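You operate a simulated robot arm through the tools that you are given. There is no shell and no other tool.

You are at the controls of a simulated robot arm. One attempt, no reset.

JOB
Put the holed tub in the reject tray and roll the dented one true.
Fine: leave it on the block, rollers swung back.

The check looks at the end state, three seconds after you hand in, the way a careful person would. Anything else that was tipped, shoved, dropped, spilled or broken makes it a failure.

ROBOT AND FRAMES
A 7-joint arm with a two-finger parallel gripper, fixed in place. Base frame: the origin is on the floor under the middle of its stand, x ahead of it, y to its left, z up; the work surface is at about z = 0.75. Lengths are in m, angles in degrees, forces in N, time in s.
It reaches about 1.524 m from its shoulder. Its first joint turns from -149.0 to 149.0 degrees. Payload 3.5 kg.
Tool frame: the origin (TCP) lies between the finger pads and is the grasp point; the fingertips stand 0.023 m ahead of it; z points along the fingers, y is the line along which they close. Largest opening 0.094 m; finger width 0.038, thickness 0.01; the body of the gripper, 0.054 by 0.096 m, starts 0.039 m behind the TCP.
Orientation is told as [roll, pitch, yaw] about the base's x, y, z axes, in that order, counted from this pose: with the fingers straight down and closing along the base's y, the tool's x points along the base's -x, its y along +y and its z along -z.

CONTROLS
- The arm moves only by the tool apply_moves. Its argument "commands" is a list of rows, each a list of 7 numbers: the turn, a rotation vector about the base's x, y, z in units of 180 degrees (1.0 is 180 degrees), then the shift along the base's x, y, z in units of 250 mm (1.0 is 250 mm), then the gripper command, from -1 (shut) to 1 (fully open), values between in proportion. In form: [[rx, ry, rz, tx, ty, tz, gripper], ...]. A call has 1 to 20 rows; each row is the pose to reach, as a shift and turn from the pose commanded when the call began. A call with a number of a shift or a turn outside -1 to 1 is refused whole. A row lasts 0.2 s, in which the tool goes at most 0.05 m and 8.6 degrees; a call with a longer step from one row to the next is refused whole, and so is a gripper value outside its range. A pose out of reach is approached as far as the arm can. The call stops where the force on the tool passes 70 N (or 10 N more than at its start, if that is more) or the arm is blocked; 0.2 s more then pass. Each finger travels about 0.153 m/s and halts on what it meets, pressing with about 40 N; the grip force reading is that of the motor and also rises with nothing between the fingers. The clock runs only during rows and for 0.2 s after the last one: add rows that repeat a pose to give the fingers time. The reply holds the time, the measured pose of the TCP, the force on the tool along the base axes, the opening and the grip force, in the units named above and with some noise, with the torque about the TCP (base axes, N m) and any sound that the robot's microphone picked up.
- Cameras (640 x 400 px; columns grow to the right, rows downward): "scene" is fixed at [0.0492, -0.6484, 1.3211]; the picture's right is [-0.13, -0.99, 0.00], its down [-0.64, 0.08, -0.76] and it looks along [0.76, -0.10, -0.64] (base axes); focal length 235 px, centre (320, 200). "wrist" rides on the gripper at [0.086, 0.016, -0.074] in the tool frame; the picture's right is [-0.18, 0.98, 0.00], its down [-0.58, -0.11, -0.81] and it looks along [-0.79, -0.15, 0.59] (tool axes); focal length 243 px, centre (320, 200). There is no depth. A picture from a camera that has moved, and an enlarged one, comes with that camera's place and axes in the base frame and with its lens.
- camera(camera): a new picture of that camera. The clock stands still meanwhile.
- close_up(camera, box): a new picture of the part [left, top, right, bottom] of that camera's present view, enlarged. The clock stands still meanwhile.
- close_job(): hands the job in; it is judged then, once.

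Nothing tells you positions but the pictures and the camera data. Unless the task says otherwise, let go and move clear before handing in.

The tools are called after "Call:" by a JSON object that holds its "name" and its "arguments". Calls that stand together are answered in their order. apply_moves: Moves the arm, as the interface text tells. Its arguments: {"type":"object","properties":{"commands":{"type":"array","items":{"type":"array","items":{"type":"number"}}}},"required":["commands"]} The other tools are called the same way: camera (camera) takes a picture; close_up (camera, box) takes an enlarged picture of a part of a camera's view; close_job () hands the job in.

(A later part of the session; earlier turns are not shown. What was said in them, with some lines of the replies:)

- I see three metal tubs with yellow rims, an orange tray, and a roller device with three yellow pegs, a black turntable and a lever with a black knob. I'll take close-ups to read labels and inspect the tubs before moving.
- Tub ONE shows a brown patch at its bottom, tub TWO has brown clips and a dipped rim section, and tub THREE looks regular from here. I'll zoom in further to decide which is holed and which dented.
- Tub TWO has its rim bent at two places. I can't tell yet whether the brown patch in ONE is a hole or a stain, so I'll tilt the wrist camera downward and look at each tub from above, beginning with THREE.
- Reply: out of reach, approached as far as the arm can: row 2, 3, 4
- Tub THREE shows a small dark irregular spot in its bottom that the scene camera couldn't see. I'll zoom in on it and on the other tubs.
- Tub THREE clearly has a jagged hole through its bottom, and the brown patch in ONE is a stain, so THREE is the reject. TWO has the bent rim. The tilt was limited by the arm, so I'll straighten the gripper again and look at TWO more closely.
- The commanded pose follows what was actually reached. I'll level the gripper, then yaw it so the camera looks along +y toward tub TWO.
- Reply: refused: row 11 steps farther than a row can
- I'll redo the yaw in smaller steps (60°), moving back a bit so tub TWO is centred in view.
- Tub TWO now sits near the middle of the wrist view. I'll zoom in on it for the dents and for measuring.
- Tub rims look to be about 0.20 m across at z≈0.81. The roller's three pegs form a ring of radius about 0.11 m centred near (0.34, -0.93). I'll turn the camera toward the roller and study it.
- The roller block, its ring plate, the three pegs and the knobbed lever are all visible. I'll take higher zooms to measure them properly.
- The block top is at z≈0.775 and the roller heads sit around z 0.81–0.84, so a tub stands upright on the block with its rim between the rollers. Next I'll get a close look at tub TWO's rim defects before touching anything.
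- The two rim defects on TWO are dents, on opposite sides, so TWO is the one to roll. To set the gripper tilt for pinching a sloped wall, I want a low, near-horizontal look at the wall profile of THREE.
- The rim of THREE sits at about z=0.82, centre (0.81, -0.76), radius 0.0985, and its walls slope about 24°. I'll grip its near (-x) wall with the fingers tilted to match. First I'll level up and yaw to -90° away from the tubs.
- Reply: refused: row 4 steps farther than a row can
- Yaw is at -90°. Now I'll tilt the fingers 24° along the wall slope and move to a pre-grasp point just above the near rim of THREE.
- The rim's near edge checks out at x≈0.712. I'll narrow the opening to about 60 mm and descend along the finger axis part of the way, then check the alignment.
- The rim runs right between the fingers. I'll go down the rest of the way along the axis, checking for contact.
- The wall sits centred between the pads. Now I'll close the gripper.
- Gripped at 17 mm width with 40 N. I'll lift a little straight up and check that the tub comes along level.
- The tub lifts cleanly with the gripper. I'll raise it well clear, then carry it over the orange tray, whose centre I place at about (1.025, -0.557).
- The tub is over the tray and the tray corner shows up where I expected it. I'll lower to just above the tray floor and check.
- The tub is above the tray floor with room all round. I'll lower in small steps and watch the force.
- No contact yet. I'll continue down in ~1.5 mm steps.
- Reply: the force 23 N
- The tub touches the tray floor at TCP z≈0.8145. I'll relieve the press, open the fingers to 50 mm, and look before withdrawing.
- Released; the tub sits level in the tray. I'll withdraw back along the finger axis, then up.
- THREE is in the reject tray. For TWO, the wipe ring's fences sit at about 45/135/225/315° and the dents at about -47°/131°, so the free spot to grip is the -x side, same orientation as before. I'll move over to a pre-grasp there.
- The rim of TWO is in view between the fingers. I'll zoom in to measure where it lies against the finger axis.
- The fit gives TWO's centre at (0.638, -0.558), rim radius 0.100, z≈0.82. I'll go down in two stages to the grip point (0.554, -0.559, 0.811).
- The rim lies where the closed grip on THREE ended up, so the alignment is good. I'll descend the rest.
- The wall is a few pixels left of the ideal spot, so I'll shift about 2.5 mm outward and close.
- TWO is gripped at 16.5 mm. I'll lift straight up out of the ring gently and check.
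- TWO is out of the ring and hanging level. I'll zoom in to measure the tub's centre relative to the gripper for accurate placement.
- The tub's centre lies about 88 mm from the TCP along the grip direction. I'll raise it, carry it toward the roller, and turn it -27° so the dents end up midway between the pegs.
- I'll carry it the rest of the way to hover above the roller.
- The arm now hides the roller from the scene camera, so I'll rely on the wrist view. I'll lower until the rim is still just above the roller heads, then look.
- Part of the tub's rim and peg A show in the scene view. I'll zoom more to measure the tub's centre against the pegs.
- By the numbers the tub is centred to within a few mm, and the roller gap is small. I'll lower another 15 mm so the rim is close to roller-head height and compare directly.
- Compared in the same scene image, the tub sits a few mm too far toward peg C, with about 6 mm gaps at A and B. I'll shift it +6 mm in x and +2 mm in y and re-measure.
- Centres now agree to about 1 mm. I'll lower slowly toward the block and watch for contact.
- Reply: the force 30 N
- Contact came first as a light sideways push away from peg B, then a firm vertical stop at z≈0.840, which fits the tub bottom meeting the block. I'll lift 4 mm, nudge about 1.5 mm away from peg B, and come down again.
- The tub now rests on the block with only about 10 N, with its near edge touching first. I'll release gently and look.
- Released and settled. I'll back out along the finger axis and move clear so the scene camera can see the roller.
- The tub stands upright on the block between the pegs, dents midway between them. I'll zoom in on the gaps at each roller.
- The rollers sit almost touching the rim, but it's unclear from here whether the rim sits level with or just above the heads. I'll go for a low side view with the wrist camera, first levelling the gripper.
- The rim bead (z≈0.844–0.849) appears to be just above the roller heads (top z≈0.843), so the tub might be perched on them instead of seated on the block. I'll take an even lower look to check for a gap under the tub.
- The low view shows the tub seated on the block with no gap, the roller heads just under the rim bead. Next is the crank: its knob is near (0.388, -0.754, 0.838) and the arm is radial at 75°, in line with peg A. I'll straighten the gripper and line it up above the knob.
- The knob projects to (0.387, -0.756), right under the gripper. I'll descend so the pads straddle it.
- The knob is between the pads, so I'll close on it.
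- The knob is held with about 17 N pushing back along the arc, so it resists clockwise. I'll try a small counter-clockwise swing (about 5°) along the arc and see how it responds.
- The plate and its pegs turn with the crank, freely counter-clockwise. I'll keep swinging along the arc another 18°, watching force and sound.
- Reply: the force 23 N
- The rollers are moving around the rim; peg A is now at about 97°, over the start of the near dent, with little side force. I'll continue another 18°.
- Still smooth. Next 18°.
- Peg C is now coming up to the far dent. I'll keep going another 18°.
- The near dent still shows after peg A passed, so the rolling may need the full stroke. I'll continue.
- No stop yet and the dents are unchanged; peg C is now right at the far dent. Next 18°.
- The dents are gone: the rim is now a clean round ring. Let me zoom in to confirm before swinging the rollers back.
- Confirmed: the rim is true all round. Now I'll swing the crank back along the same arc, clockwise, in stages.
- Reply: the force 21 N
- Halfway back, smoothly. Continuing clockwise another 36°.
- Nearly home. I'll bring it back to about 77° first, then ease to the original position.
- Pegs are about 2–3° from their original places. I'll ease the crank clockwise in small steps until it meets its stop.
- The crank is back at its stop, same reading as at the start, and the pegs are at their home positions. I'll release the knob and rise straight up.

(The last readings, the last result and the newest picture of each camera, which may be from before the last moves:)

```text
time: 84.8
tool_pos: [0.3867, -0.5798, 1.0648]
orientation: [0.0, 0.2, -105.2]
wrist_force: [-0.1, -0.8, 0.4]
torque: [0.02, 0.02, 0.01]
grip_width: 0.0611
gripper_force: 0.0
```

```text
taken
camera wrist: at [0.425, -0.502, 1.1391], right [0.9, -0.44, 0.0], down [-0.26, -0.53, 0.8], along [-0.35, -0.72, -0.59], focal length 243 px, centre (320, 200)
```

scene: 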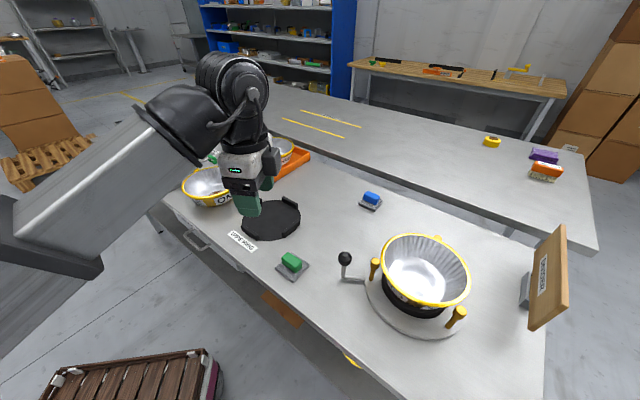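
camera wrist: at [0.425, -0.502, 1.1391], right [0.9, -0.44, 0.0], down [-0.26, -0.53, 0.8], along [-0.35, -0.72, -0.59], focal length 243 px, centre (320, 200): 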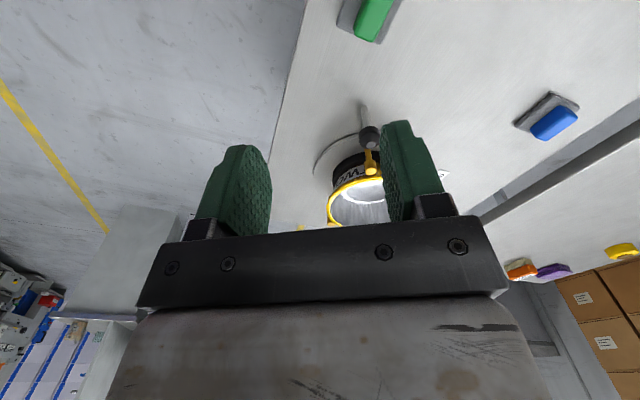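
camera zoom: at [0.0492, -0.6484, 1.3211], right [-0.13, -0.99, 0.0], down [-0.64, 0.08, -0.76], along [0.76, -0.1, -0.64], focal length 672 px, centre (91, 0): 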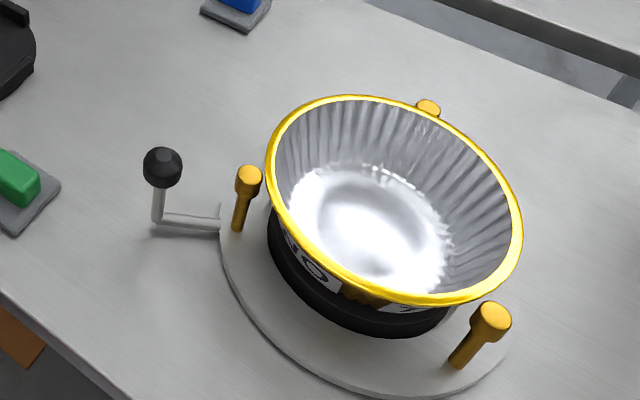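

The rolled tub sits on the block with the crank home and all three pegs back in place. I'll shift the arm up and aside for a last look at the rest of the bench.

Call:
{"name": "apply_moves", "arguments": {"commands": [[0, 0, 0, 0, 0, 0.15, 0.3], [0, 0, 0, -0.1, -0.1, 0.3, 0.3], [0, 0, 0, -0.15, -0.25, 0.35, 0.3], [0, 0, 0, -0.15, -0.4, 0.35, 0.3], [0, 0, 0, -0.15, -0.55, 0.35, 0.3], [0, 0, 0, -0.15, -0.7, 0.35, 0.3]]}}

Call:
{"name": "camera", "arguments": {"camera": "scene"}}

Call:
{"name": "close_up", "arguments": {"camera": "scene", "box": [130, 90, 330, 250]}}

```text
refused: row 2 steps farther than a row can; nothing moved
```

```text
taken
```

scene: 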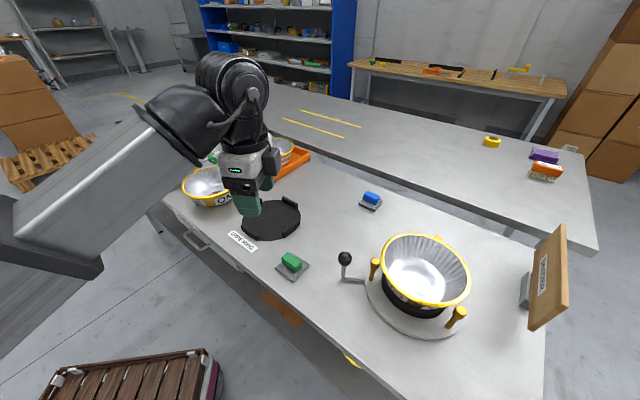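

```text
2.50 times, centred on (230, 170) of scene
camera zoom: at [0.0492, -0.6484, 1.3211], right [-0.13, -0.99, 0.0], down [-0.64, 0.08, -0.76], along [0.76, -0.1, -0.64], focal length 588 px, centre (545, 275)
```

zoom: 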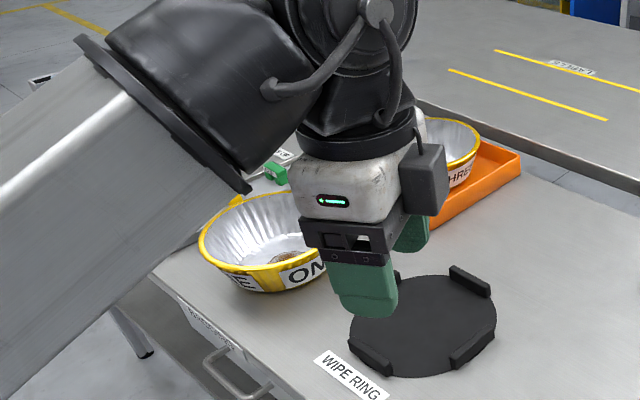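

One row was too long a step, so nothing moved. I'll redo it with shorter steps.

Call:
{"name": "apply_moves", "arguments": {"commands": [[0, 0, 0, 0, 0, 0.12, 0.3], [0, 0, 0, -0.04, -0.08, 0.24, 0.3], [0, 0, 0, -0.08, -0.2, 0.34, 0.3], [0, 0, 0, -0.12, -0.36, 0.36, 0.3], [0, 0, 0, -0.15, -0.52, 0.36, 0.3], [0, 0, 0, -0.15, -0.68, 0.36, 0.3]]}}

Call:
{"name": "camera", "arguments": {"camera": "scene"}}

Call:
{"name": "close_up", "arguments": {"camera": "scene", "box": [130, 90, 330, 250]}}

```text
time: 86.2
tool_pos: [0.3507, -0.7516, 1.1535]
orientation: [0.2, -0.2, -105.3]
wrist_force: [0.0, -0.6, 0.6]
torque: [0.0, 0.0, 0.03]
grip_width: 0.061
gripper_force: 0.0
out of reach, approached as far as the arm can: row 2, 3, 4, 5
```

```text
taken
```

scene: 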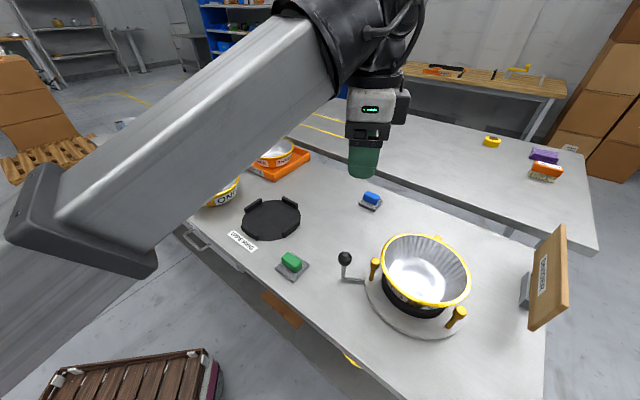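

```text
2.50 times, centred on (230, 170) of scene
camera zoom: at [0.0492, -0.6484, 1.3211], right [-0.13, -0.99, 0.0], down [-0.64, 0.08, -0.76], along [0.76, -0.1, -0.64], focal length 588 px, centre (545, 275)
```

zoom: 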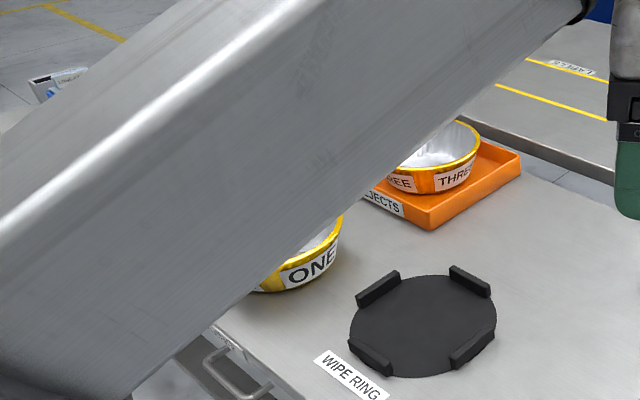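

Everything checks out. THREE (holed) sits in the reject tray, and TWO (dented) is now true on the block with the crank and pegs at home. ONE (only stained) and the other items I can see are where they were, and the gripper is clear, so I'm handing in.

Call:
{"name": "close_job", "arguments": {}}

```text
The job is handed in.
```

The job is handed in. Tub THREE is in the reject tray, and tub TWO is rolled true on the block with the rollers swung back.

- **Holed tub:** THREE has a jagged hole in its bottom that only showed from above. It now sits level in the tray. The brown patch in ONE is a stain, not a hole, so I left ONE where it was.
- **Dented tub:** TWO had two rim dents on opposite sides. I set it on the roller block with the dents between the pegs, then swung the crank about 112°. The dents cleared and the rim looks round all the way round.
- **Rollers:** the crank is back at its stop and the three pegs are where they started.

In the last pictures nothing else looked tipped or moved. The arm hid part of the left end of the bench, including part of ONE. An earlier picture showed that area undisturbed, and after that the arm only worked at the roller before being parked clear.
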